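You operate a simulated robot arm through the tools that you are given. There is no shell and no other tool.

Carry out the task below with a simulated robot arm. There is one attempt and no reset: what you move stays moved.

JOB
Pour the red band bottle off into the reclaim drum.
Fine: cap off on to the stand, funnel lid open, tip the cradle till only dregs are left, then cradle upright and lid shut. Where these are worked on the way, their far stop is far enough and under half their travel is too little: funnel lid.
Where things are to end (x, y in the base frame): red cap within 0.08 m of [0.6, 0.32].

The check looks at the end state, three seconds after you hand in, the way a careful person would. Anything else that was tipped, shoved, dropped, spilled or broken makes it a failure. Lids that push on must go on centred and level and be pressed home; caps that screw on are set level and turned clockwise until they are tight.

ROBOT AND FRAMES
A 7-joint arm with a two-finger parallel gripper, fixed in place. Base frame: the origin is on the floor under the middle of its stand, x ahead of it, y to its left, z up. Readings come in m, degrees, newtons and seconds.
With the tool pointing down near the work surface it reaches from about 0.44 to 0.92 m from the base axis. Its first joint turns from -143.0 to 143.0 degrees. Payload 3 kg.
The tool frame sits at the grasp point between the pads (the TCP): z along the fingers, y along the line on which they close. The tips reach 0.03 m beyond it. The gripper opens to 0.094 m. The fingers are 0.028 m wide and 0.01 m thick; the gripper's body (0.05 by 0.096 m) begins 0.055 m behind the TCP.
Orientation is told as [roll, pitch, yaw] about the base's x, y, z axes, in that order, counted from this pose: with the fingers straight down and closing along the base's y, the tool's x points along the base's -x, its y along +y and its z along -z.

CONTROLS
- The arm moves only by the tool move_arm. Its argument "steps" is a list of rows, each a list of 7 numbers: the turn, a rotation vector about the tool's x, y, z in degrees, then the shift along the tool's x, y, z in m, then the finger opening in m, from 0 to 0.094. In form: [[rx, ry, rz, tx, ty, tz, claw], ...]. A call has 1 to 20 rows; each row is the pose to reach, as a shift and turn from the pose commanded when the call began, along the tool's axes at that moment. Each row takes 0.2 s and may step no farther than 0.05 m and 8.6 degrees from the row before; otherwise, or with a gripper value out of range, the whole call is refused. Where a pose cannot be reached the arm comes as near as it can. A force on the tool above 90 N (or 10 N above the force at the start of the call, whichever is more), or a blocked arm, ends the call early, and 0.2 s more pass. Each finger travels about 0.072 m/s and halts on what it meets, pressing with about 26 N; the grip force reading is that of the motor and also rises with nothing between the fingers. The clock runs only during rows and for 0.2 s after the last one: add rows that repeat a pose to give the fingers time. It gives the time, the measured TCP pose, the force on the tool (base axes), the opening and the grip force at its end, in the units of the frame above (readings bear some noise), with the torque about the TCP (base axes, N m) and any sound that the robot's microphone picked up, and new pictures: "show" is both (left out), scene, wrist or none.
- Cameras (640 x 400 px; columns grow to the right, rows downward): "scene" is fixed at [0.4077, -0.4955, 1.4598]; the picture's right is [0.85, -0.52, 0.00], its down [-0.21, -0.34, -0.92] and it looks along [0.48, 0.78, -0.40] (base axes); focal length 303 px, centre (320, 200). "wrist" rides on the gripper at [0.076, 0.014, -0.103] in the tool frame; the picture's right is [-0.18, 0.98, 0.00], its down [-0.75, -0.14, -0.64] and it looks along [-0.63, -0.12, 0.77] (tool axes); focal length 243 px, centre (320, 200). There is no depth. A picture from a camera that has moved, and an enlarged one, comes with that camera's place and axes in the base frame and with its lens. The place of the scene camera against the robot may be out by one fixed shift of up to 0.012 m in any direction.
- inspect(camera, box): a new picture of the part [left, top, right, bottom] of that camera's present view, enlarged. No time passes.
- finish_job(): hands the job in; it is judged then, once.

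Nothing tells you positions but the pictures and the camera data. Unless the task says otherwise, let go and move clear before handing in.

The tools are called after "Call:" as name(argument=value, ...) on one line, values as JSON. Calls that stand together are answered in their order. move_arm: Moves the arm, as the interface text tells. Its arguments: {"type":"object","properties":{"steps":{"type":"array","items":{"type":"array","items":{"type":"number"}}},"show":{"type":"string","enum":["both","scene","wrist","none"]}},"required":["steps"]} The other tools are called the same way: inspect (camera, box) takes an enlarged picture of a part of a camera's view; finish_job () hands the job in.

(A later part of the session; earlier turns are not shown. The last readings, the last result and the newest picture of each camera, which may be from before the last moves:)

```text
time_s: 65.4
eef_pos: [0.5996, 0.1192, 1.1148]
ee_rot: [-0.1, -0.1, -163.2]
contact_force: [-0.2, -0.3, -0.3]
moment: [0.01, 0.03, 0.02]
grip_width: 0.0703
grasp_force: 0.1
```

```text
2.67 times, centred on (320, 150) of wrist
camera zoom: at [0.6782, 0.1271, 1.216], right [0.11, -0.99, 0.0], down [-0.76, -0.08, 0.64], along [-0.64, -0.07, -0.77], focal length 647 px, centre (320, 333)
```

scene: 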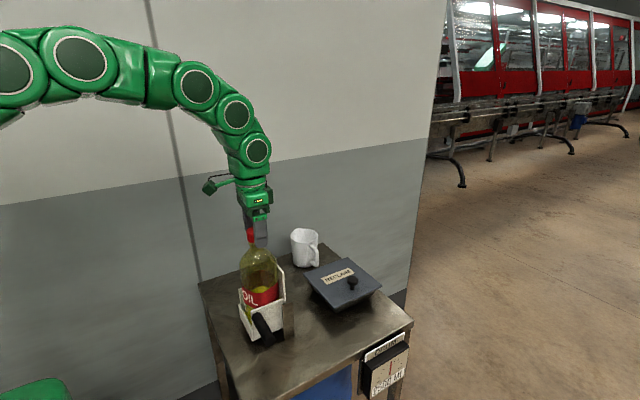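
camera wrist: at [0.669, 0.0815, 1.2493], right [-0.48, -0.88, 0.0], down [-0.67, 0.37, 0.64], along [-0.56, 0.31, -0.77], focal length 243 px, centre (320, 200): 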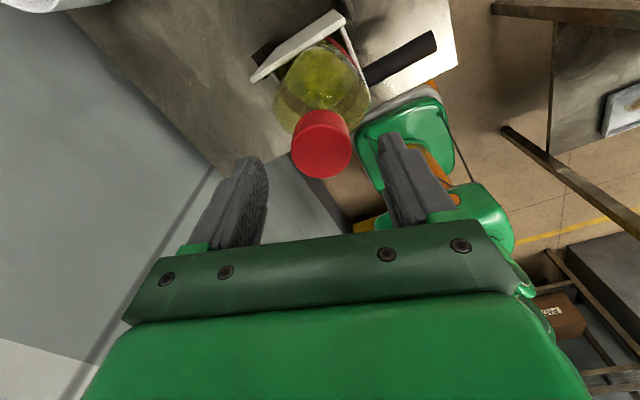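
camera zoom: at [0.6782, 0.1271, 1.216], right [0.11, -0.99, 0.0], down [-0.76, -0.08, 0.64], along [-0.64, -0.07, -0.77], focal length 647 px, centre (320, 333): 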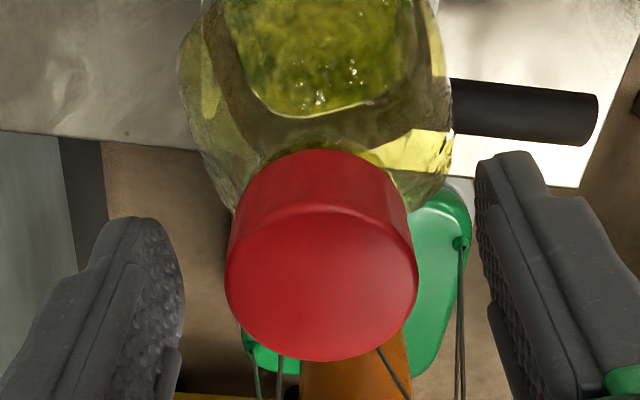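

The fingertips are actually at or just below the cap's lower edge here, which explains the earlier drag on the neck. I'll raise 8 mm so the pads touch only the cap, grip and turn.

Call:
move_arm(steps=[[0, 0, 0, 0, 0, -0.008, 0.07], [0, 0, 0, 0, 0, -0.008, 0.05], [0, 0, 0, 0, 0, -0.008, 0.036], [0, 0, 0, 0, 0, -0.008, 0.028], [0, 0, 0, 0, 0, -0.008, 0.028], [0, 0, 0, 0, 0, -0.008, 0.028]], show="scene")

Call:
inspect(camera="scene", box=[230, 210, 290, 270])

```text
time_s: 66.8
eef_pos: [0.5994, 0.1199, 1.1224]
ee_rot: [0.0, 0.0, -163.0]
contact_force: [0.3, -0.5, 1.4]
moment: [-0.08, 0.02, 0.02]
grip_width: 0.0399
grasp_force: 26.3
```

scene: 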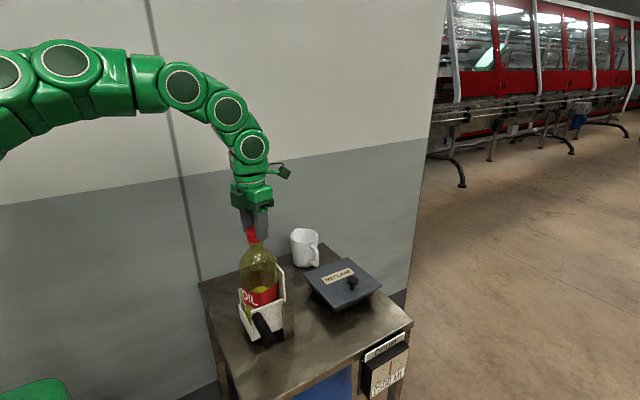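

```text
6.67 times, centred on (260, 240) of scene
camera zoom: at [0.4077, -0.4955, 1.4598], right [0.85, -0.52, 0.0], down [-0.21, -0.34, -0.92], along [0.48, 0.78, -0.4], focal length 2018 px, centre (720, -67)
```

zoom: 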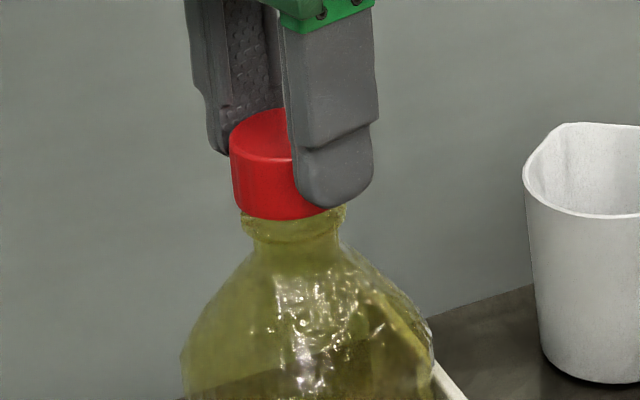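

Width now reads 0.0399, a clean grip on the cap. I'll turn counterclockwise at nearly constant height.

Call:
move_arm(steps=[[0, 0, -8, 0, 0, 0, 0.028], [0, 0, -16, 0, 0, 0, 0.028], [0, 0, -24, 0, 0, 0, 0.028], [0, 0, -32, 0, 0, 0, 0.028], [0, 0, -40, 0, 0, 0, 0.028], [0, 0, -48, 0, 0, 0, 0.028], [0, 0, -56, 0, 0, 0, 0.028], [0, 0, -64, 0, 0, 0, 0.028], [0, 0, -72, 0, 0, 0, 0.028], [0, 0, -80, 0, 0, 0, 0.028]], show="scene")

Call:
inspect(camera="scene", box=[210, 210, 310, 350])

Call:
inspect(camera="scene", box=[230, 210, 290, 270])

```text
time_s: 69.0
eef_pos: [0.6009, 0.1186, 1.1229]
ee_rot: [-0.1, 0.0, -83.0]
contact_force: [0.2, 0.6, -3.9]
moment: [-0.01, -0.02, 0.01]
grip_width: 0.0382
grasp_force: 26.2
```

scene: 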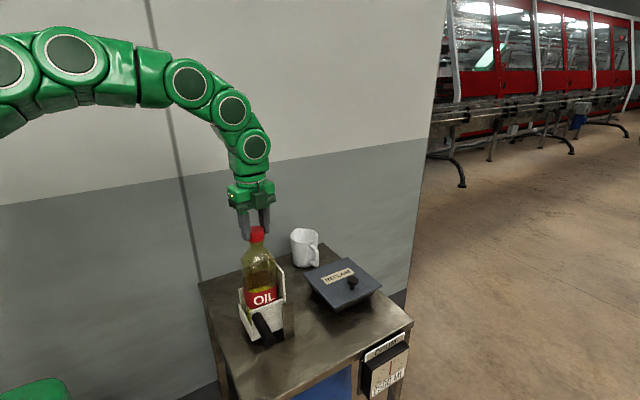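

```text
2.86 times, centred on (260, 280) of scene
camera zoom: at [0.4077, -0.4955, 1.4598], right [0.85, -0.52, 0.0], down [-0.21, -0.34, -0.92], along [0.48, 0.78, -0.4], focal length 865 px, centre (491, -29)
```

zoom: 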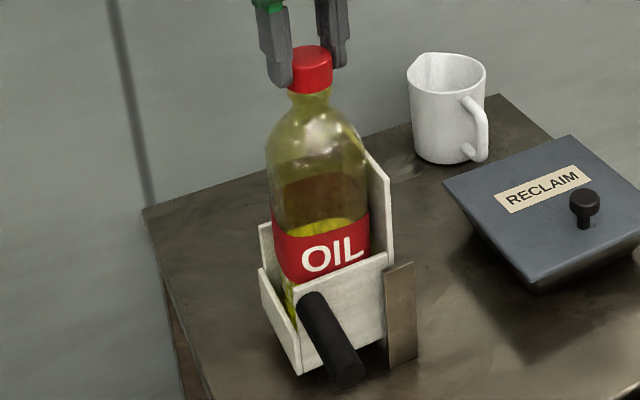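

```text
6.67 times, centred on (260, 240) of scene
camera zoom: at [0.4077, -0.4955, 1.4598], right [0.85, -0.52, 0.0], down [-0.21, -0.34, -0.92], along [0.48, 0.78, -0.4], focal length 2018 px, centre (720, -67)
```

zoom: 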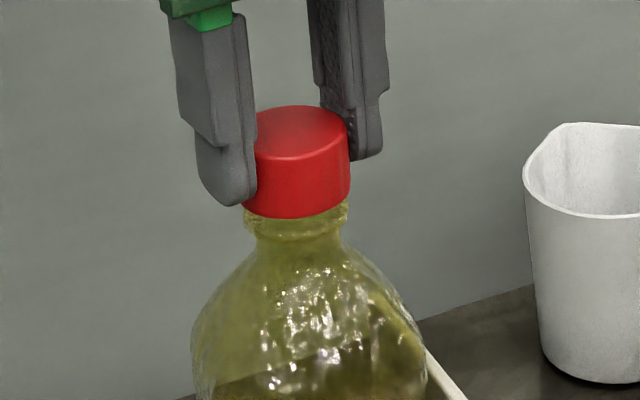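

The bottle has rotated back to alignment with the cradle, with the text facing −y, but it's now hanging (−3.9 N). I'll lower until it seats with a light press.

Call:
move_arm(steps=[[0, 0, 0, 0, 0, 0.001, 0.028], [0, 0, 0, 0, 0, 0.002, 0.028], [0, 0, 0, 0, 0, 0.003, 0.028], [0, 0, 0, 0, 0, 0.003, 0.028]], show="none")

```text
time_s: 70.0
eef_pos: [0.6002, 0.118, 1.1197]
ee_rot: [0.1, 0.0, -83.1]
contact_force: [-3.3, 0.3, 22.9]
moment: [-0.02, -0.1, -0.01]
grip_width: 0.0386
grasp_force: 25.9
```

Call:
move_arm(steps=[[0, 0, 0, 0, 0, -0.0008, 0.028], [0, 0, 0, 0, 0, -0.0008, 0.028]], show="none")

Call:
inspect(camera="scene", box=[230, 210, 290, 270])

Call:
inspect(camera="scene", box=[210, 210, 310, 350])

```text
time_s: 70.6
eef_pos: [0.5995, 0.1191, 1.1204]
ee_rot: [-0.1, 0.0, -83.0]
contact_force: [-1.8, 0.8, 8.2]
moment: [0.09, -0.13, 0.02]
grip_width: 0.0382
grasp_force: 26.1
```

```text
6.67 times, centred on (260, 240) of scene
camera zoom: at [0.4077, -0.4955, 1.4598], right [0.85, -0.52, 0.0], down [-0.21, -0.34, -0.92], along [0.48, 0.78, -0.4], focal length 2018 px, centre (720, -67)
```

zoom: 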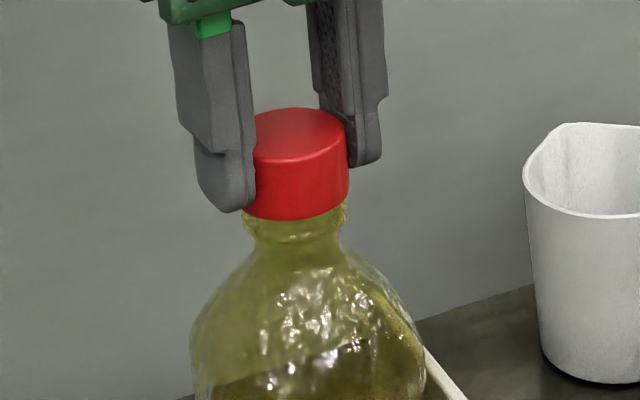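

```text
2.86 times, centred on (260, 280) of scene
camera zoom: at [0.4077, -0.4955, 1.4598], right [0.85, -0.52, 0.0], down [-0.21, -0.34, -0.92], along [0.48, 0.78, -0.4], focal length 865 px, centre (491, -29)
```

zoom: 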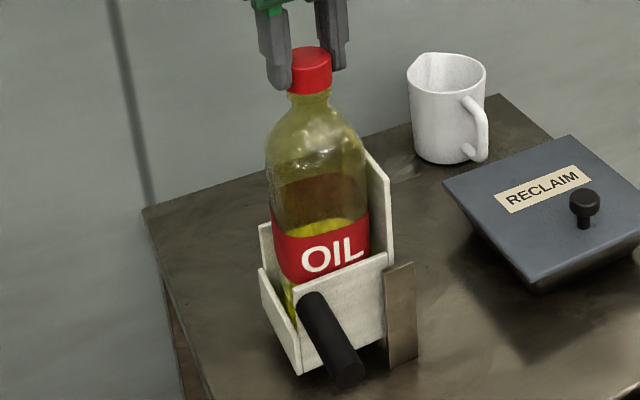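

The bottle is aligned and seated at its original height, and the cap has risen about 3 mm. I'll keep turning with this light press.

Call:
move_arm(steps=[[0, 0, -8, 0, 0, 0, 0.028], [0, 0, -16, 0, 0, 0, 0.028], [0, 0, -24, 0, 0, 0, 0.028], [0, 0, -32, 0, 0, 0, 0.028], [0, 0, -40, 0, 0, 0, 0.028], [0, 0, -40, 0, 0, 0, 0.028]], show="scene")

Call:
inspect(camera="scene", box=[210, 210, 310, 350])

Call:
inspect(camera="wrist", box=[200, 0, 440, 220])

```text
time_s: 72.0
eef_pos: [0.6001, 0.1187, 1.1215]
ee_rot: [0.0, 0.1, -43.0]
contact_force: [-3.0, 2.0, 3.3]
moment: [0.32, 0.1, -0.15]
grip_width: 0.0386
grasp_force: 25.9
```

scene: 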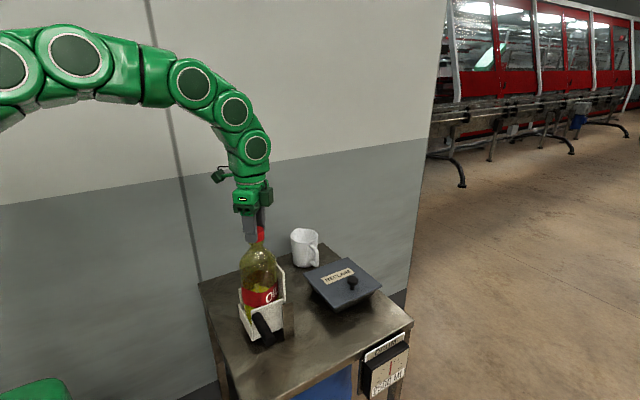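

```text
2.86 times, centred on (260, 280) of scene
camera zoom: at [0.4077, -0.4955, 1.4598], right [0.85, -0.52, 0.0], down [-0.21, -0.34, -0.92], along [0.48, 0.78, -0.4], focal length 865 px, centre (491, -29)
```

zoom: 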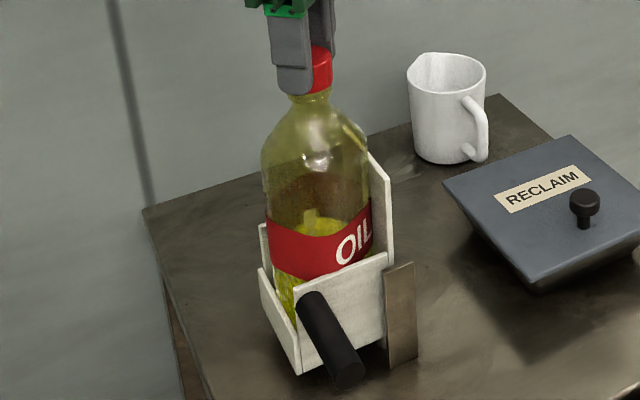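

```text
1.82 times, centred on (320, 110) of wrist
camera zoom: at [0.5551, 0.1809, 1.2217], right [0.8, 0.59, 0.0], down [0.46, -0.62, 0.64], along [0.38, -0.52, -0.77], focal length 441 px, centre (320, 364)
```

zoom: 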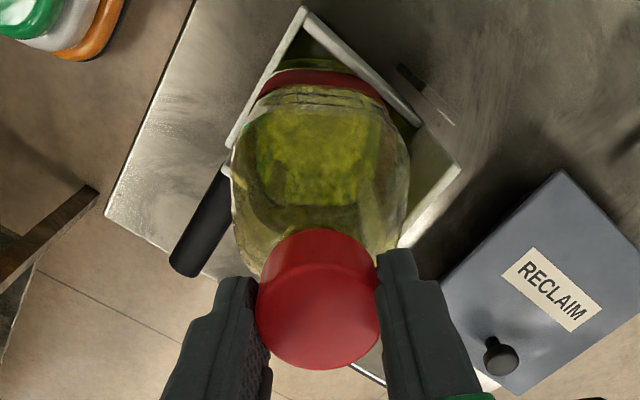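

The bottle stopped at its +28° jam angle as in the first phase. I'll continue turning the cap against it.

Call:
move_arm(steps=[[0, 0, -8, 0, 0, 0, 0.028], [0, 0, -16, 0, 0, 0, 0.028], [0, 0, -24, 0, 0, 0, 0.028], [0, 0, -32, 0, 0, 0, 0.028], [0, 0, -40, 0, 0, 0, 0.028], [0, 0, -48, 0, 0, -0.0003, 0.028], [0, 0, -56, 0, 0, -0.0003, 0.028], [0, 0, -64, 0, 0, -0.0003, 0.028], [0, 0, -72, 0, 0, -0.0005, 0.028], [0, 0, -80, 0, 0, -0.0005, 0.028]], show="scene")

Call:
inspect(camera="scene", box=[210, 210, 310, 350])

Call:
inspect(camera="scene", box=[230, 210, 290, 270])

```text
time_s: 74.2
eef_pos: [0.6005, 0.1195, 1.1211]
ee_rot: [0.0, 0.0, 37.1]
contact_force: [-0.8, 1.2, -3.2]
moment: [0.21, 0.09, 0.0]
grip_width: 0.0386
grasp_force: 25.5
```

scene: 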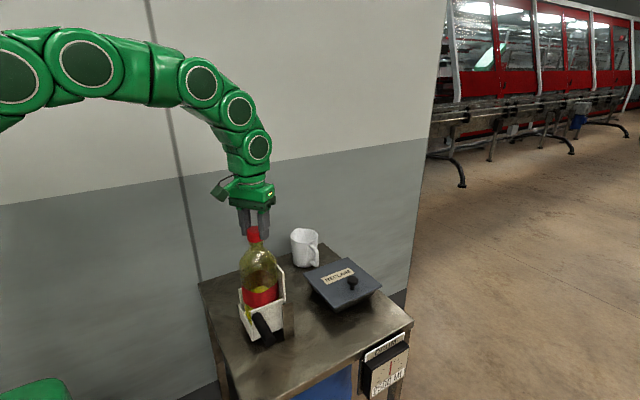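

```text
2.86 times, centred on (260, 280) of scene
camera zoom: at [0.4077, -0.4955, 1.4598], right [0.85, -0.52, 0.0], down [-0.21, -0.34, -0.92], along [0.48, 0.78, -0.4], focal length 865 px, centre (491, -29)
```

zoom: 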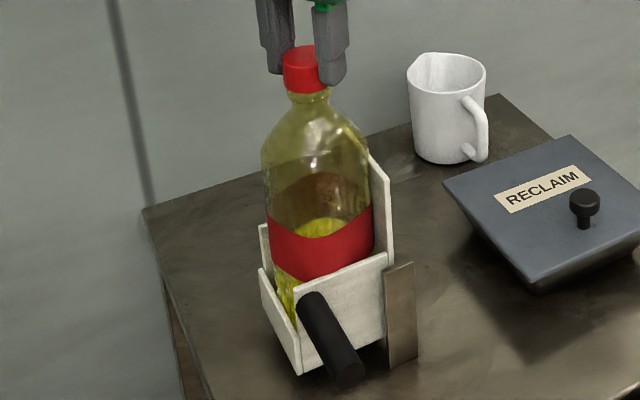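

```text
6.67 times, centred on (260, 240) of scene
camera zoom: at [0.4077, -0.4955, 1.4598], right [0.85, -0.52, 0.0], down [-0.21, -0.34, -0.92], along [0.48, 0.78, -0.4], focal length 2018 px, centre (720, -67)
```

zoom: 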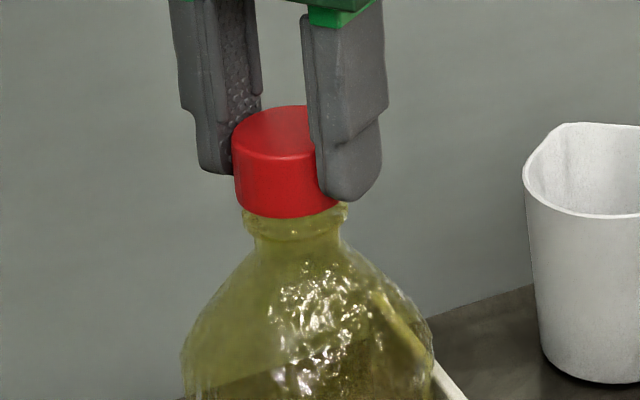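

The bottle popped over its jam and hangs slightly again. Before turning more, I'll do a slow, larger lift test (12 mm) to learn whether the cap separates or the bottle rides along.

Call:
move_arm(steps=[[0, 0, 0, 0, 0, -0.0015, 0.028], [0, 0, 0, 0, 0, -0.003, 0.028], [0, 0, 0, 0, 0, -0.0045, 0.028], [0, 0, 0, 0, 0, -0.006, 0.028], [0, 0, 0, 0, 0, -0.0075, 0.028], [0, 0, 0, 0, 0, -0.009, 0.028], [0, 0, 0, 0, 0, -0.0105, 0.028], [0, 0, 0, 0, 0, -0.012, 0.028], [0, 0, 0, 0, 0, -0.012, 0.028]], show="scene")

Call:
inspect(camera="scene", box=[210, 210, 310, 350])

Call:
inspect(camera="scene", box=[230, 210, 290, 270])

```text
time_s: 76.2
eef_pos: [0.5999, 0.1197, 1.1328]
ee_rot: [0.0, 0.0, 36.9]
contact_force: [0.1, 1.6, -3.8]
moment: [0.32, 0.01, -0.02]
grip_width: 0.0384
grasp_force: 26.1
```

scene: 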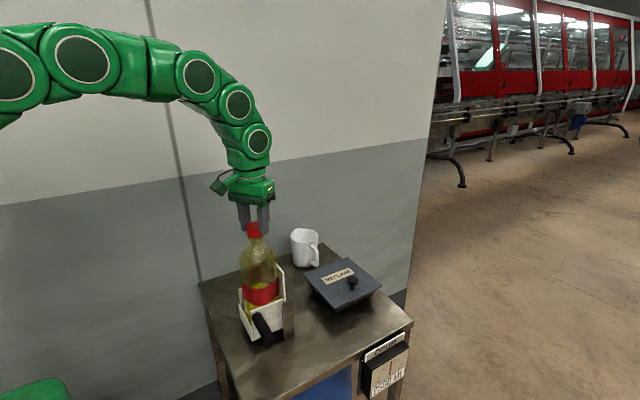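

```text
2.86 times, centred on (260, 280) of scene
camera zoom: at [0.4077, -0.4955, 1.4598], right [0.85, -0.52, 0.0], down [-0.21, -0.34, -0.92], along [0.48, 0.78, -0.4], focal length 865 px, centre (491, -29)
```

zoom: 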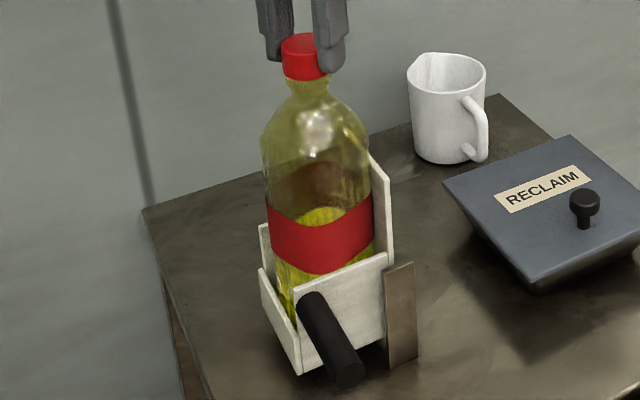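

```text
6.67 times, centred on (260, 240) of scene
camera zoom: at [0.4077, -0.4955, 1.4598], right [0.85, -0.52, 0.0], down [-0.21, -0.34, -0.92], along [0.48, 0.78, -0.4], focal length 2018 px, centre (720, -67)
```

zoom: 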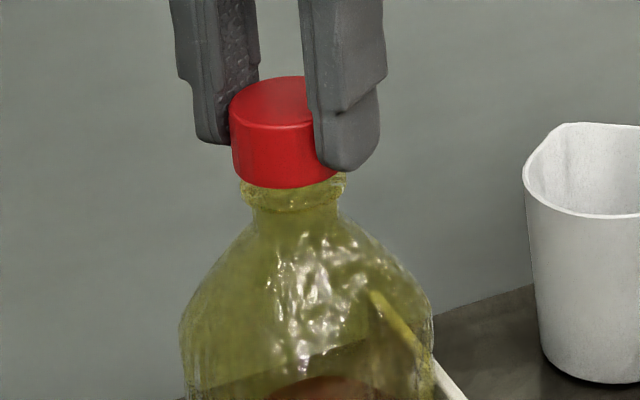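

The whole bottle rides up with the cap (about 4 N), so the cap is still attached. I'll set it back down and study the torque in smaller turns.

Call:
move_arm(steps=[[0, 0, 0, 0, 0, 0.002, 0.028], [0, 0, 0, 0, 0, 0.004, 0.028], [0, 0, 0, 0, 0, 0.006, 0.028], [0, 0, 0, 0, 0, 0.008, 0.028], [0, 0, 0, 0, 0, 0.01, 0.028], [0, 0, 0, 0, 0, 0.012, 0.028], [0, 0, 0, 0, 0, 0.013, 0.028], [0, 0, 0, 0, 0, 0.013, 0.028]], show="scene")

Call:
inspect(camera="scene", box=[210, 210, 310, 350])

Call:
inspect(camera="wrist", box=[200, 0, 440, 220])

```text
time_s: 78.0
eef_pos: [0.599, 0.1187, 1.1203]
ee_rot: [0.0, 0.0, 36.9]
contact_force: [-2.6, 0.8, 6.9]
moment: [0.19, 0.26, -0.02]
grip_width: 0.0387
grasp_force: 26.2
```

scene: 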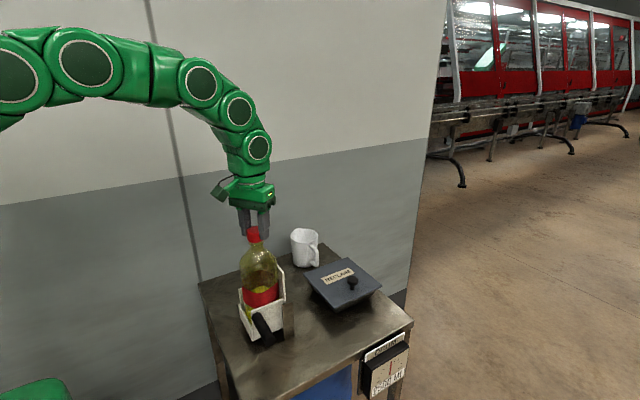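

```text
2.86 times, centred on (260, 280) of scene
camera zoom: at [0.4077, -0.4955, 1.4598], right [0.85, -0.52, 0.0], down [-0.21, -0.34, -0.92], along [0.48, 0.78, -0.4], focal length 865 px, centre (491, -29)
```

zoom: 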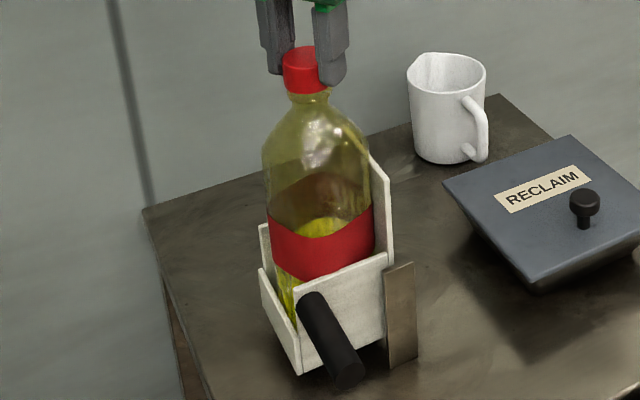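

```text
1.82 times, centred on (320, 110) of wrist
camera zoom: at [0.5315, 0.0843, 1.2215], right [-0.44, 0.9, 0.0], down [0.69, 0.34, 0.64], along [0.58, 0.28, -0.77], focal length 441 px, centre (320, 364)
```

zoom: 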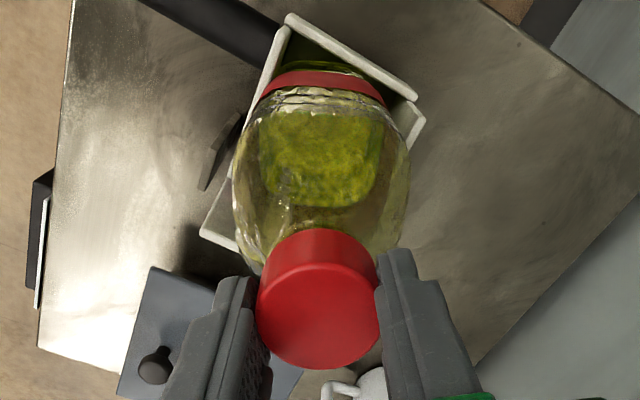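

I'll press harder (about 25 N) so the base friction holds the bottle, and turn a further 40° while watching torque and bottle orientation.

Call:
move_arm(steps=[[0, 0, 0, 0, 0, 0.001, 0.028], [0, 0, 0, 0, 0, 0.0015, 0.028], [0, 0, -8, 0, 0, 0.0015, 0.028], [0, 0, -16, 0, 0, 0.0015, 0.028], [0, 0, -24, 0, 0, 0.0015, 0.028], [0, 0, -32, 0, 0, 0.0015, 0.028], [0, 0, -40, 0, 0, 0.0015, 0.028]], show="scene")

Call:
inspect(camera="scene", box=[210, 210, 310, 350])

Call:
inspect(camera="wrist", box=[200, 0, 440, 220])

```text
time_s: 79.6
eef_pos: [0.5998, 0.1196, 1.1181]
ee_rot: [0.0, 0.0, 76.9]
contact_force: [-4.1, 4.9, 6.4]
moment: [0.6, 0.34, -0.3]
grip_width: 0.0387
grasp_force: 25.9
```

scene: 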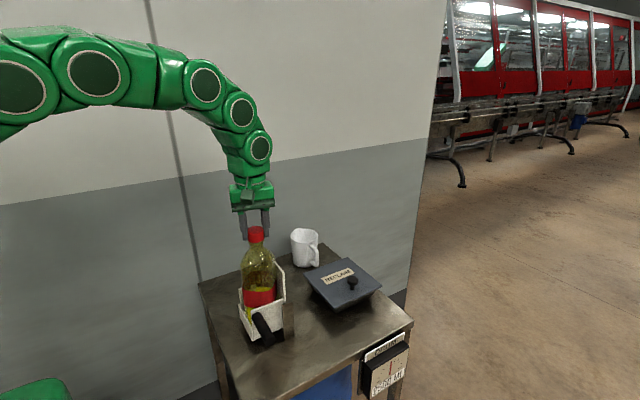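

```text
2.86 times, centred on (260, 280) of scene
camera zoom: at [0.4077, -0.4955, 1.4598], right [0.85, -0.52, 0.0], down [-0.21, -0.34, -0.92], along [0.48, 0.78, -0.4], focal length 865 px, centre (491, -29)
```

zoom: 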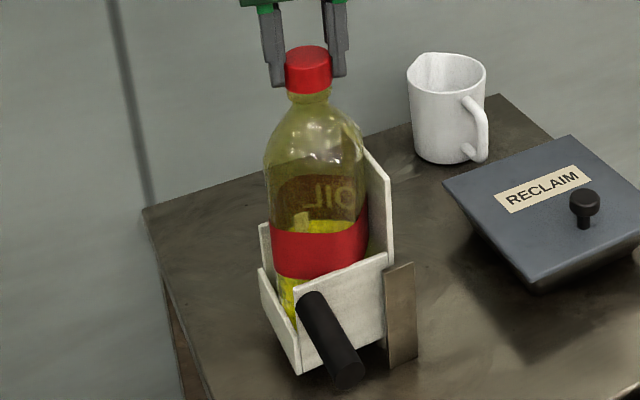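

```text
1.82 times, centred on (320, 110) of wrist
camera zoom: at [0.5701, 0.0478, 1.2197], right [-0.92, 0.4, 0.0], down [0.31, 0.7, 0.64], along [0.26, 0.59, -0.77], focal length 441 px, centre (320, 364)
```

zoom: 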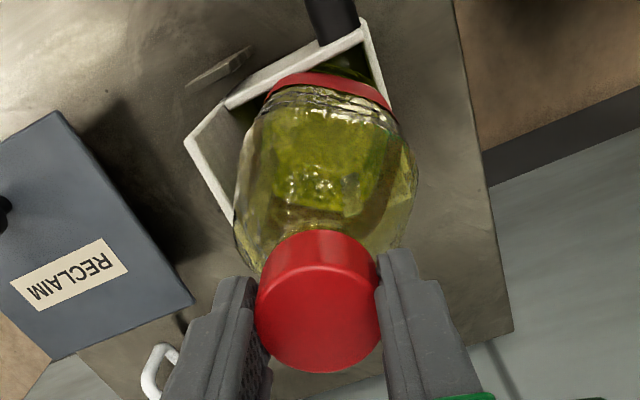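

The torque now shows strong tilt moments, so the cap may simply be jamming on the neck rather than still threaded. I'll turn a bit more so the bottle squares up with the cradle, then release and let it settle.

Call:
move_arm(steps=[[0, 0, -8, 0, 0, 0, 0.028], [0, 0, -16, 0, 0, 0, 0.028], [0, 0, -24, 0, 0, 0, 0.028], [0, 0, -32, 0, 0, 0, 0.028], [0, 0, -38, 0, 0, 0, 0.028], [0, 0, -38, 0, 0, 0, 0.028]], show="scene")

Call:
inspect(camera="scene", box=[210, 210, 310, 350])

Call:
inspect(camera="wrist", box=[200, 0, 440, 220])

```text
time_s: 81.0
eef_pos: [0.6, 0.1183, 1.1179]
ee_rot: [0.0, 0.1, 115.0]
contact_force: [-0.7, -1.1, -0.1]
moment: [-0.19, 0.02, 0.02]
grip_width: 0.0388
grasp_force: 25.8
```

scene: 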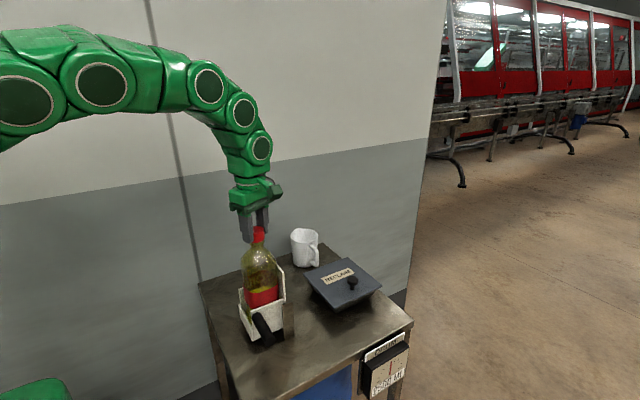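

```text
2.86 times, centred on (260, 280) of scene
camera zoom: at [0.4077, -0.4955, 1.4598], right [0.85, -0.52, 0.0], down [-0.21, -0.34, -0.92], along [0.48, 0.78, -0.4], focal length 865 px, centre (491, -29)
```

zoom: 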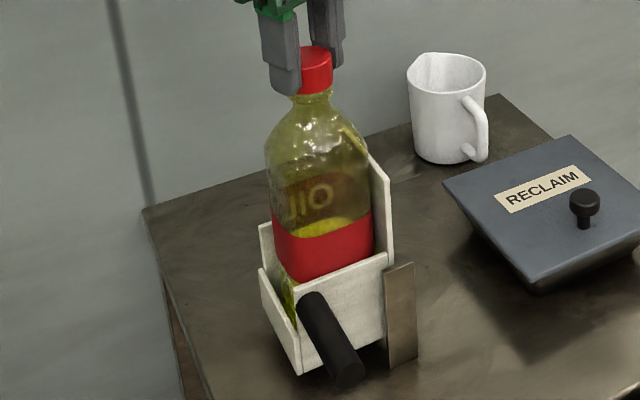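

```text
1.82 times, centred on (320, 110) of wrist
camera zoom: at [0.6205, 0.0435, 1.2194], right [-0.97, -0.25, 0.0], down [-0.19, 0.74, 0.64], along [-0.16, 0.62, -0.77], focal length 441 px, centre (320, 364)
```

zoom: 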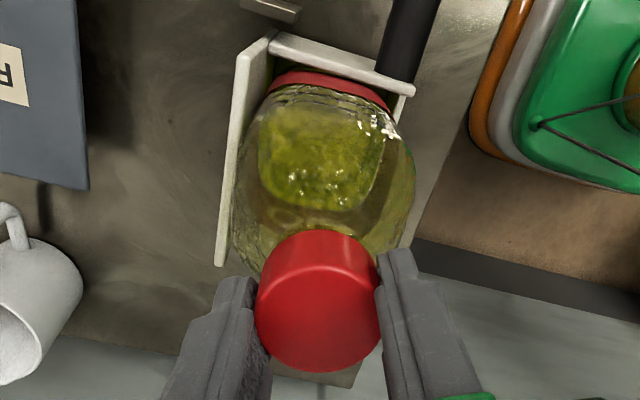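

The bottle is square with the cradle again, with zero load. I'll slowly lift here in small steps to see if the cap separates.

Call:
move_arm(steps=[[0, 0, 0, 0, 0, -0.001, 0.028], [0, 0, 0, 0, 0, -0.002, 0.028], [0, 0, 0, 0, 0, -0.003, 0.028], [0, 0, 0, 0, 0, -0.003, 0.028]], show="scene")

Call:
inspect(camera="scene", box=[210, 210, 310, 350])

Call:
inspect(camera="scene", box=[230, 210, 290, 270])

```text
time_s: 82.0
eef_pos: [0.5995, 0.1194, 1.1219]
ee_rot: [0.0, 0.1, 115.0]
contact_force: [-0.3, -0.3, -3.1]
moment: [0.02, 0.02, -0.01]
grip_width: 0.0386
grasp_force: 25.7
```

scene: 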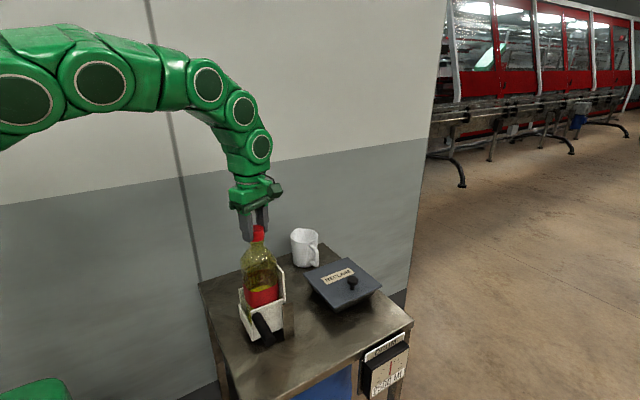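

```text
2.86 times, centred on (260, 280) of scene
camera zoom: at [0.4077, -0.4955, 1.4598], right [0.85, -0.52, 0.0], down [-0.21, -0.34, -0.92], along [0.48, 0.78, -0.4], focal length 865 px, centre (491, -29)
```

zoom: 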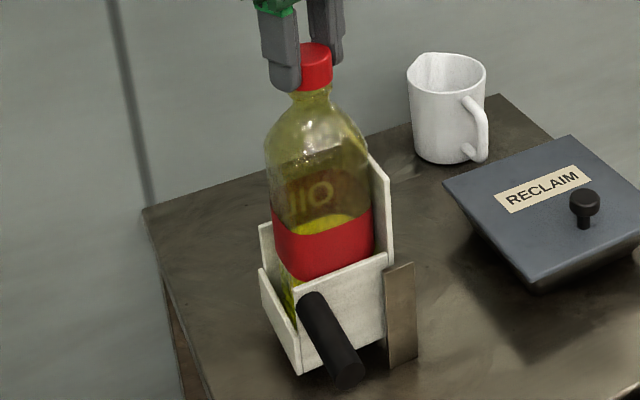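

```text
6.67 times, centred on (260, 240) of scene
camera zoom: at [0.4077, -0.4955, 1.4598], right [0.85, -0.52, 0.0], down [-0.21, -0.34, -0.92], along [0.48, 0.78, -0.4], focal length 2018 px, centre (720, -67)
```

zoom: 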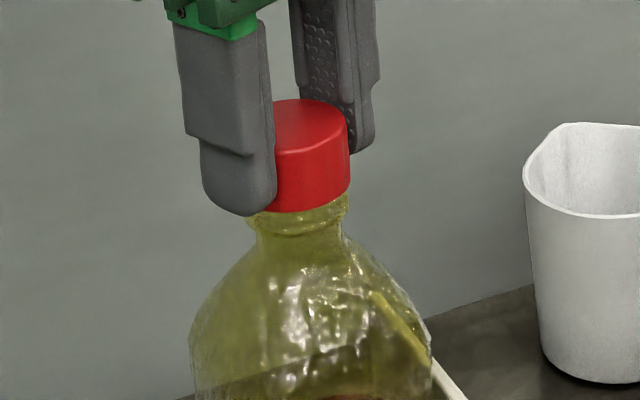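

With zero tilt moment the bottle still hangs from the cap (−3.1 N), so the thread is holding. I'll turn ccw ~48° here to see if the bottle stops at its jam angle and the cap moves relative to it.

Call:
move_arm(steps=[[0, 0, -8, 0, 0, 0.001, 0.028], [0, 0, -16, 0, 0, 0.002, 0.028], [0, 0, -24, 0, 0, 0.003, 0.028], [0, 0, -32, 0, 0, 0.0035, 0.028], [0, 0, -40, 0, 0, 0.0035, 0.028], [0, 0, -48, 0, 0, 0.0035, 0.028]], show="scene")

Call:
inspect(camera="scene", box=[210, 210, 310, 350])

Call:
inspect(camera="wrist", box=[200, 0, 440, 220])

```text
time_s: 83.4
eef_pos: [0.6003, 0.1196, 1.1177]
ee_rot: [0.1, 0.0, 163.1]
contact_force: [-3.1, 1.5, 10.1]
moment: [-0.16, -0.03, -0.34]
grip_width: 0.0386
grasp_force: 26.5
```

scene: 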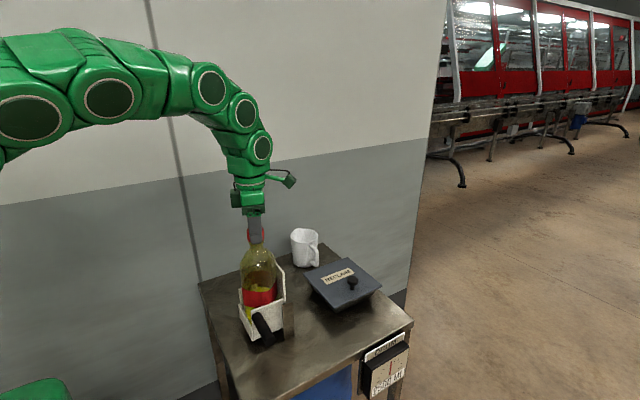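

```text
2.86 times, centred on (260, 280) of scene
camera zoom: at [0.4077, -0.4955, 1.4598], right [0.85, -0.52, 0.0], down [-0.21, -0.34, -0.92], along [0.48, 0.78, -0.4], focal length 865 px, centre (491, -29)
```

zoom: 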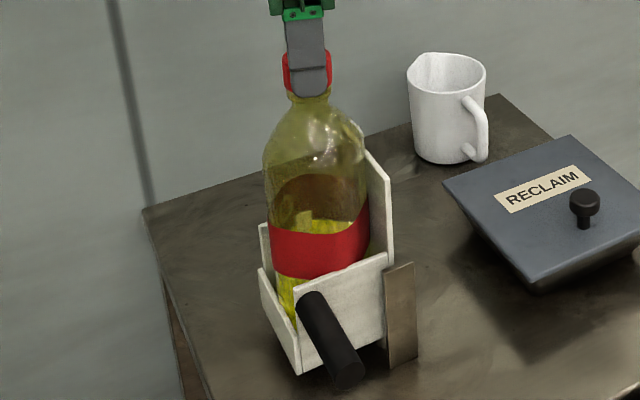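

```text
1.82 times, centred on (320, 110) of wrist
camera zoom: at [0.6698, 0.0831, 1.2192], right [-0.46, -0.89, 0.0], down [-0.68, 0.35, 0.64], along [-0.57, 0.3, -0.77], focal length 441 px, centre (320, 364)
```

zoom: 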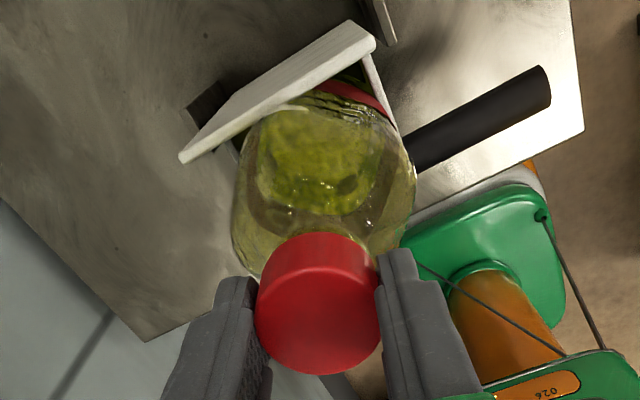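

The jam reaction is −0.34 N·m and the cap isn't moving relative to the bottle, which looks like a locked thread. I'll test the other direction with a short clockwise turn to learn the state.

Call:
move_arm(steps=[[0, 0, 8, 0, 0, 0, 0.028], [0, 0, 16, 0, 0, 0, 0.028], [0, 0, 24, 0, 0, 0, 0.028], [0, 0, 32, 0, 0, 0, 0.028], [0, 0, 40, 0, 0, 0, 0.028], [0, 0, 48, 0, 0, 0, 0.028], [0, 0, 56, 0, 0, 0, 0.028], [0, 0, 64, 0, 0, 0, 0.028]], show="scene")

Call:
inspect(camera="scene", box=[210, 210, 310, 350])

Call:
inspect(camera="scene", box=[230, 210, 290, 270])

```text
time_s: 85.2
eef_pos: [0.5988, 0.1192, 1.1177]
ee_rot: [0.0, 0.1, 98.9]
contact_force: [-1.9, -1.9, -4.8]
moment: [-0.58, 0.35, 0.04]
grip_width: 0.0386
grasp_force: 26.1
```

scene: 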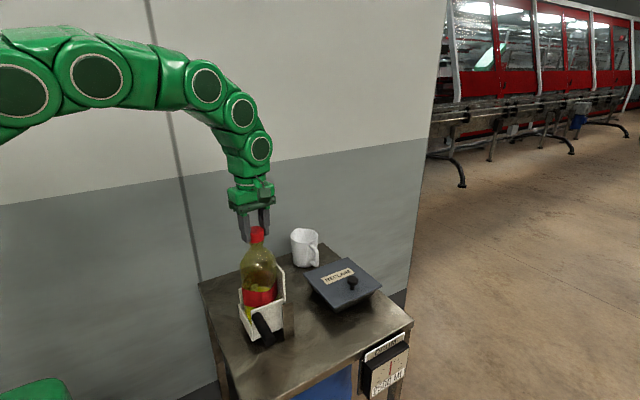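

```text
2.86 times, centred on (260, 280) of scene
camera zoom: at [0.4077, -0.4955, 1.4598], right [0.85, -0.52, 0.0], down [-0.21, -0.34, -0.92], along [0.48, 0.78, -0.4], focal length 865 px, centre (491, -29)
```

zoom: 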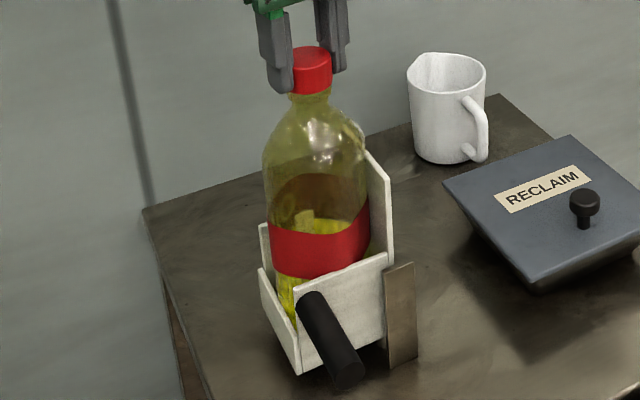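

```text
6.67 times, centred on (260, 240) of scene
camera zoom: at [0.4077, -0.4955, 1.4598], right [0.85, -0.52, 0.0], down [-0.21, -0.34, -0.92], along [0.48, 0.78, -0.4], focal length 2018 px, centre (720, -67)
```

zoom: 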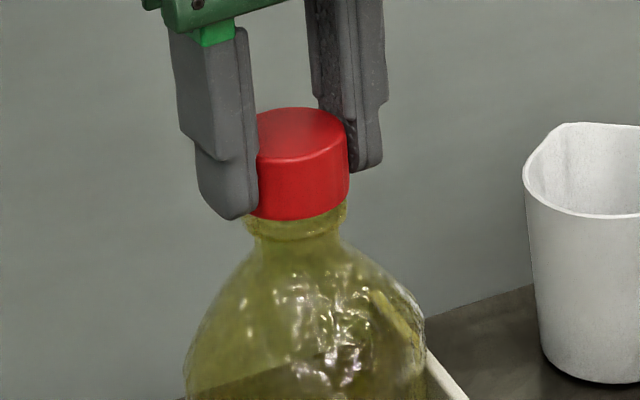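

Clockwise, the cap turned freely relative to the bottle, which stayed put, so ccw had reached an end stop. This resembles the state of the first free lift, so I'll try a slow lift here.

Call:
move_arm(steps=[[0, 0, 0, 0, 0, -0.001, 0.028], [0, 0, 0, 0, 0, -0.002, 0.028], [0, 0, 0, 0, 0, -0.003, 0.028], [0, 0, 0, 0, 0, -0.003, 0.028]], show="none")

Call:
inspect(camera="scene", box=[230, 210, 290, 270])

Call:
inspect(camera="scene", box=[210, 210, 310, 350])

```text
time_s: 86.2
eef_pos: [0.5991, 0.1191, 1.1209]
ee_rot: [0.0, 0.1, 99.0]
contact_force: [-0.6, -0.9, -3.4]
moment: [-0.09, 0.2, -0.01]
grip_width: 0.0387
grasp_force: 26.2
```

```text
6.67 times, centred on (260, 240) of scene
camera zoom: at [0.4077, -0.4955, 1.4598], right [0.85, -0.52, 0.0], down [-0.21, -0.34, -0.92], along [0.48, 0.78, -0.4], focal length 2018 px, centre (720, -67)
```

zoom: 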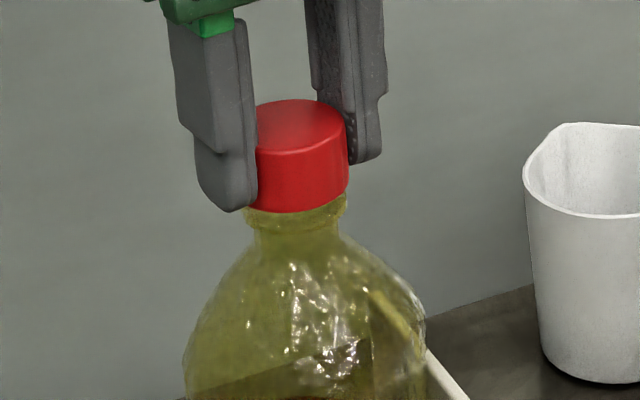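

```text
2.86 times, centred on (260, 280) of scene
camera zoom: at [0.4077, -0.4955, 1.4598], right [0.85, -0.52, 0.0], down [-0.21, -0.34, -0.92], along [0.48, 0.78, -0.4], focal length 865 px, centre (491, -29)
```

zoom: 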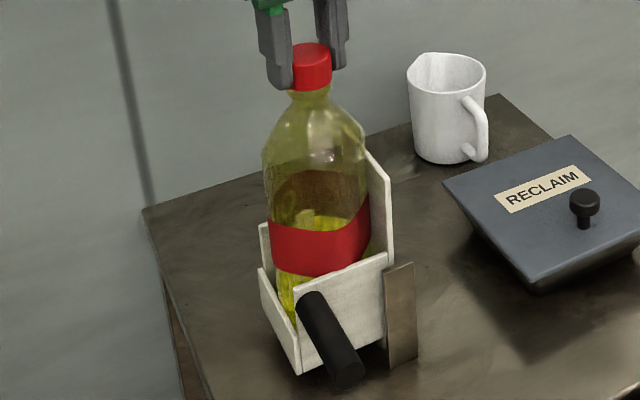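

It's still attached and the bottle rises. My guess is that the cap was truly released at ~420° but re-caught when I paused 6 mm above the neck. I'll turn it clockwise a bit more, then ccw again past the release point.

Call:
move_arm(steps=[[0, 0, 0, 0, 0, 0.0015, 0.028], [0, 0, 0, 0, 0, 0.003, 0.028], [0, 0, 8, 0, 0, 0.003, 0.028], [0, 0, 16, 0, 0, 0.003, 0.028], [0, 0, 24, 0, 0, 0.0032, 0.028], [0, 0, 32, 0, 0, 0.0032, 0.028], [0, 0, 40, 0, 0, 0.0034, 0.028], [0, 0, 48, 0, 0, 0.0034, 0.028], [0, 0, 56, 0, 0, 0.0036, 0.028], [0, 0, 64, 0, 0, 0.0036, 0.028], [0, 0, 72, 0, 0, 0.0038, 0.028], [0, 0, 80, 0, 0, 0.0038, 0.028], [0, 0, 88, 0, 0, 0.004, 0.028], [0, 0, 96, 0, 0, 0.004, 0.028], [0, 0, 104, 0, 0, 0.004, 0.028]], show="scene")

Call:
inspect(camera="scene", box=[210, 210, 310, 350])

Call:
inspect(camera="scene", box=[230, 210, 290, 270])

```text
time_s: 89.4
eef_pos: [0.6008, 0.1188, 1.1176]
ee_rot: [0.0, 0.1, -5.1]
contact_force: [-2.4, 0.3, -2.7]
moment: [0.08, 0.38, 0.0]
grip_width: 0.0384
grasp_force: 26.0
```

scene: 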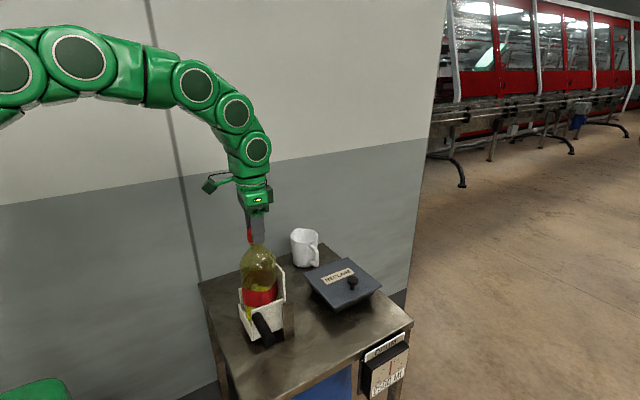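

```text
2.86 times, centred on (260, 280) of scene
camera zoom: at [0.4077, -0.4955, 1.4598], right [0.85, -0.52, 0.0], down [-0.21, -0.34, -0.92], along [0.48, 0.78, -0.4], focal length 865 px, centre (491, -29)
```

zoom: 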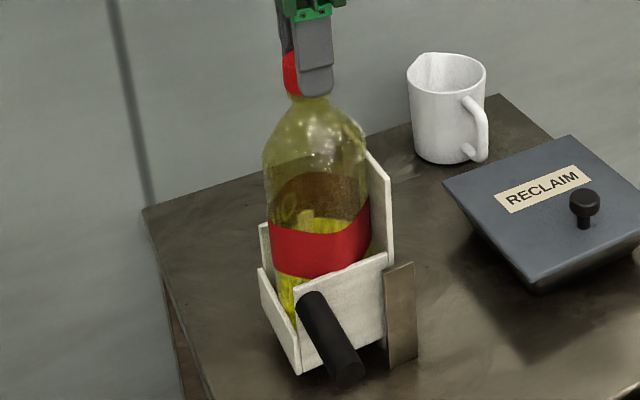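

```text
6.67 times, centred on (260, 240) of scene
camera zoom: at [0.4077, -0.4955, 1.4598], right [0.85, -0.52, 0.0], down [-0.21, -0.34, -0.92], along [0.48, 0.78, -0.4], focal length 2018 px, centre (720, -67)
```

zoom: 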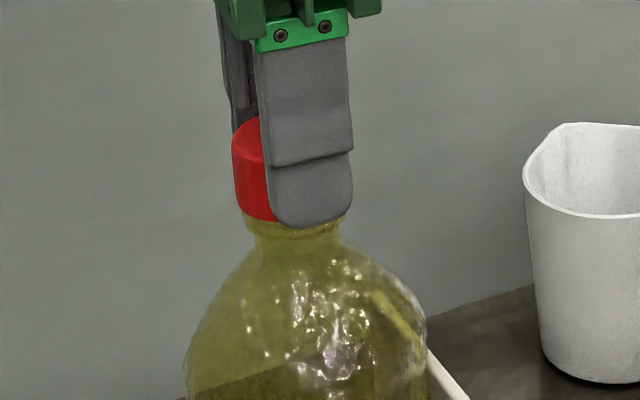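

Clockwise, the thread works smoothly and the bottle stays put. Now I'll turn counterclockwise back past the release region in one sweep.

Call:
move_arm(steps=[[0, 0, -8, 0, 0, 0, 0.028], [0, 0, -16, 0, 0, 0, 0.028], [0, 0, -24, 0, 0, 0, 0.028], [0, 0, -32, 0, 0, 0, 0.028], [0, 0, -40, 0, 0, 0, 0.028], [0, 0, -48, 0, 0, 0, 0.028], [0, 0, -56, 0, 0, 0, 0.028], [0, 0, -64, 0, 0, 0, 0.028], [0, 0, -72, 0, 0, 0, 0.028], [0, 0, -80, 0, 0, 0, 0.028], [0, 0, -88, 0, 0, 0, 0.028], [0, 0, -96, 0, 0, 0, 0.028], [0, 0, -104, 0, 0, -0.0003, 0.028], [0, 0, -112, 0, 0, -0.0006, 0.028], [0, 0, -120, 0, 0, -0.0009, 0.028], [0, 0, -128, 0, 0, -0.0012, 0.028], [0, 0, -136, 0, 0, -0.0015, 0.028]], show="scene")

Call:
inspect(camera="scene", box=[210, 210, 310, 350])

Call:
inspect(camera="scene", box=[230, 210, 290, 270])

```text
time_s: 93.0
eef_pos: [0.6009, 0.1189, 1.1177]
ee_rot: [0.0, -0.1, 131.1]
contact_force: [-2.2, 0.6, 0.3]
moment: [0.12, 0.1, -0.03]
grip_width: 0.0387
grasp_force: 26.0
```

scene: 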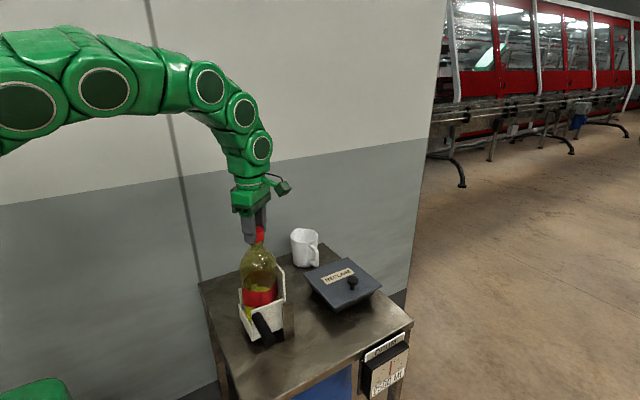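

```text
2.86 times, centred on (260, 280) of scene
camera zoom: at [0.4077, -0.4955, 1.4598], right [0.85, -0.52, 0.0], down [-0.21, -0.34, -0.92], along [0.48, 0.78, -0.4], focal length 865 px, centre (491, -29)
```

zoom: 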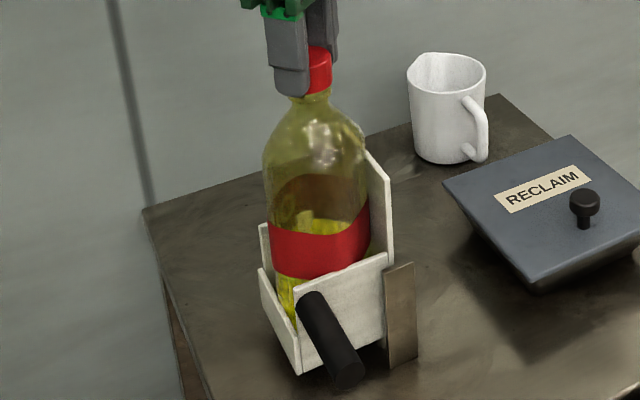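

```text
6.67 times, centred on (260, 240) of scene
camera zoom: at [0.4077, -0.4955, 1.4598], right [0.85, -0.52, 0.0], down [-0.21, -0.34, -0.92], along [0.48, 0.78, -0.4], focal length 2018 px, centre (720, -67)
```

zoom: 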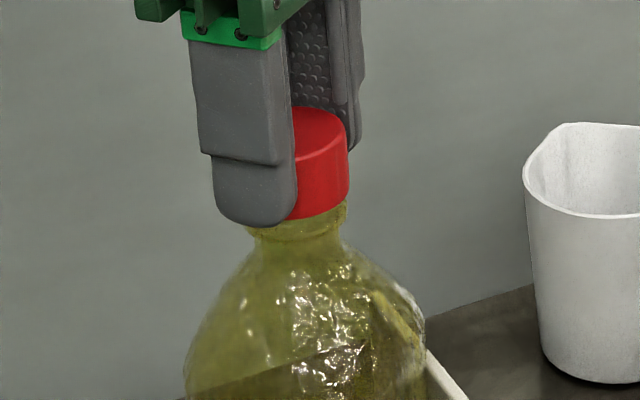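

Free turning with the bottle held. I'll continue in small increments toward the earlier stop, watching torque.

Call:
move_arm(steps=[[0, 0, -8, 0, 0, 0, 0.028], [0, 0, -16, 0, 0, -0.0003, 0.028]], show="none")

Call:
move_arm(steps=[[0, 0, -8, 0, 0, 0, 0.028], [0, 0, -16, 0, 0, -0.0003, 0.028], [0, 0, -20, 0, 0, -0.0003, 0.028]], show="none")

Call:
inspect(camera="scene", box=[210, 210, 310, 350])

```text
time_s: 93.6
eef_pos: [0.6003, 0.1183, 1.1182]
ee_rot: [0.1, 0.0, 147.1]
contact_force: [-1.6, 0.2, -1.7]
moment: [0.1, 0.13, -0.02]
grip_width: 0.0386
grasp_force: 25.8
```

```text
time_s: 94.4
eef_pos: [0.5993, 0.1194, 1.118]
ee_rot: [-0.1, 0.1, 166.9]
contact_force: [-0.7, -0.9, -1.1]
moment: [-0.01, 0.01, 0.0]
grip_width: 0.0385
grasp_force: 26.0
```

```text
2.86 times, centred on (260, 280) of scene
camera zoom: at [0.4077, -0.4955, 1.4598], right [0.85, -0.52, 0.0], down [-0.21, -0.34, -0.92], along [0.48, 0.78, -0.4], focal length 865 px, centre (491, -29)
```

zoom: 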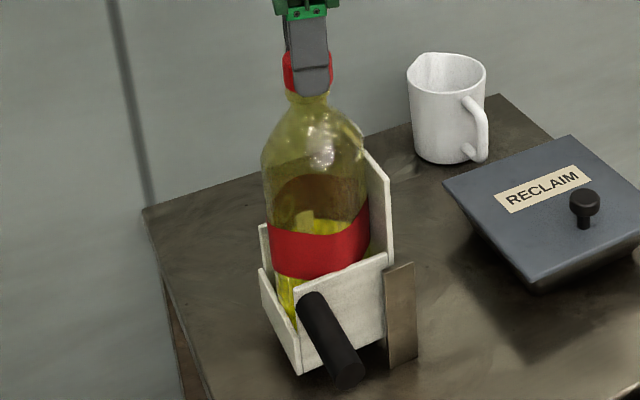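

All moments dropped to zero at this yaw with the bottle unmoved, so the cap may just have released. I'll lift smoothly 40 mm in one motion without pausing near the neck.

Call:
move_arm(steps=[[0, 0, 0, 0, 0, -0.004, 0.028], [0, 0, 0, 0, 0, -0.009, 0.028], [0, 0, 0, 0, 0, -0.014, 0.028], [0, 0, 0, 0, 0, -0.02, 0.028], [0, 0, 0, 0, 0, -0.026, 0.028], [0, 0, 0, 0, 0, -0.032, 0.028], [0, 0, 0, 0, 0, -0.038, 0.028]], show="scene")

Call:
inspect(camera="scene", box=[210, 210, 310, 350])

```text
time_s: 96.0
eef_pos: [0.5999, 0.1187, 1.1573]
ee_rot: [0.0, 0.0, 166.9]
contact_force: [-0.8, -0.1, 0.0]
moment: [0.0, -0.02, -0.01]
grip_width: 0.0386
grasp_force: 26.6
```

scene: 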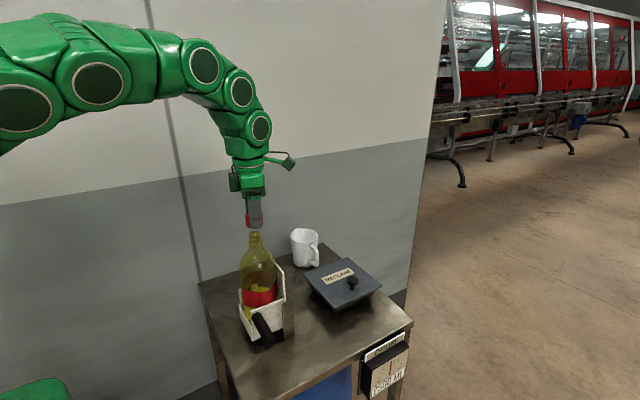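

```text
2.86 times, centred on (260, 280) of scene
camera zoom: at [0.4077, -0.4955, 1.4598], right [0.85, -0.52, 0.0], down [-0.21, -0.34, -0.92], along [0.48, 0.78, -0.4], focal length 865 px, centre (491, -29)
```

zoom: 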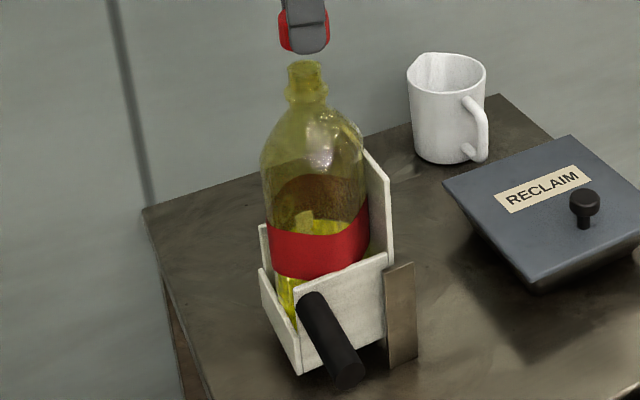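

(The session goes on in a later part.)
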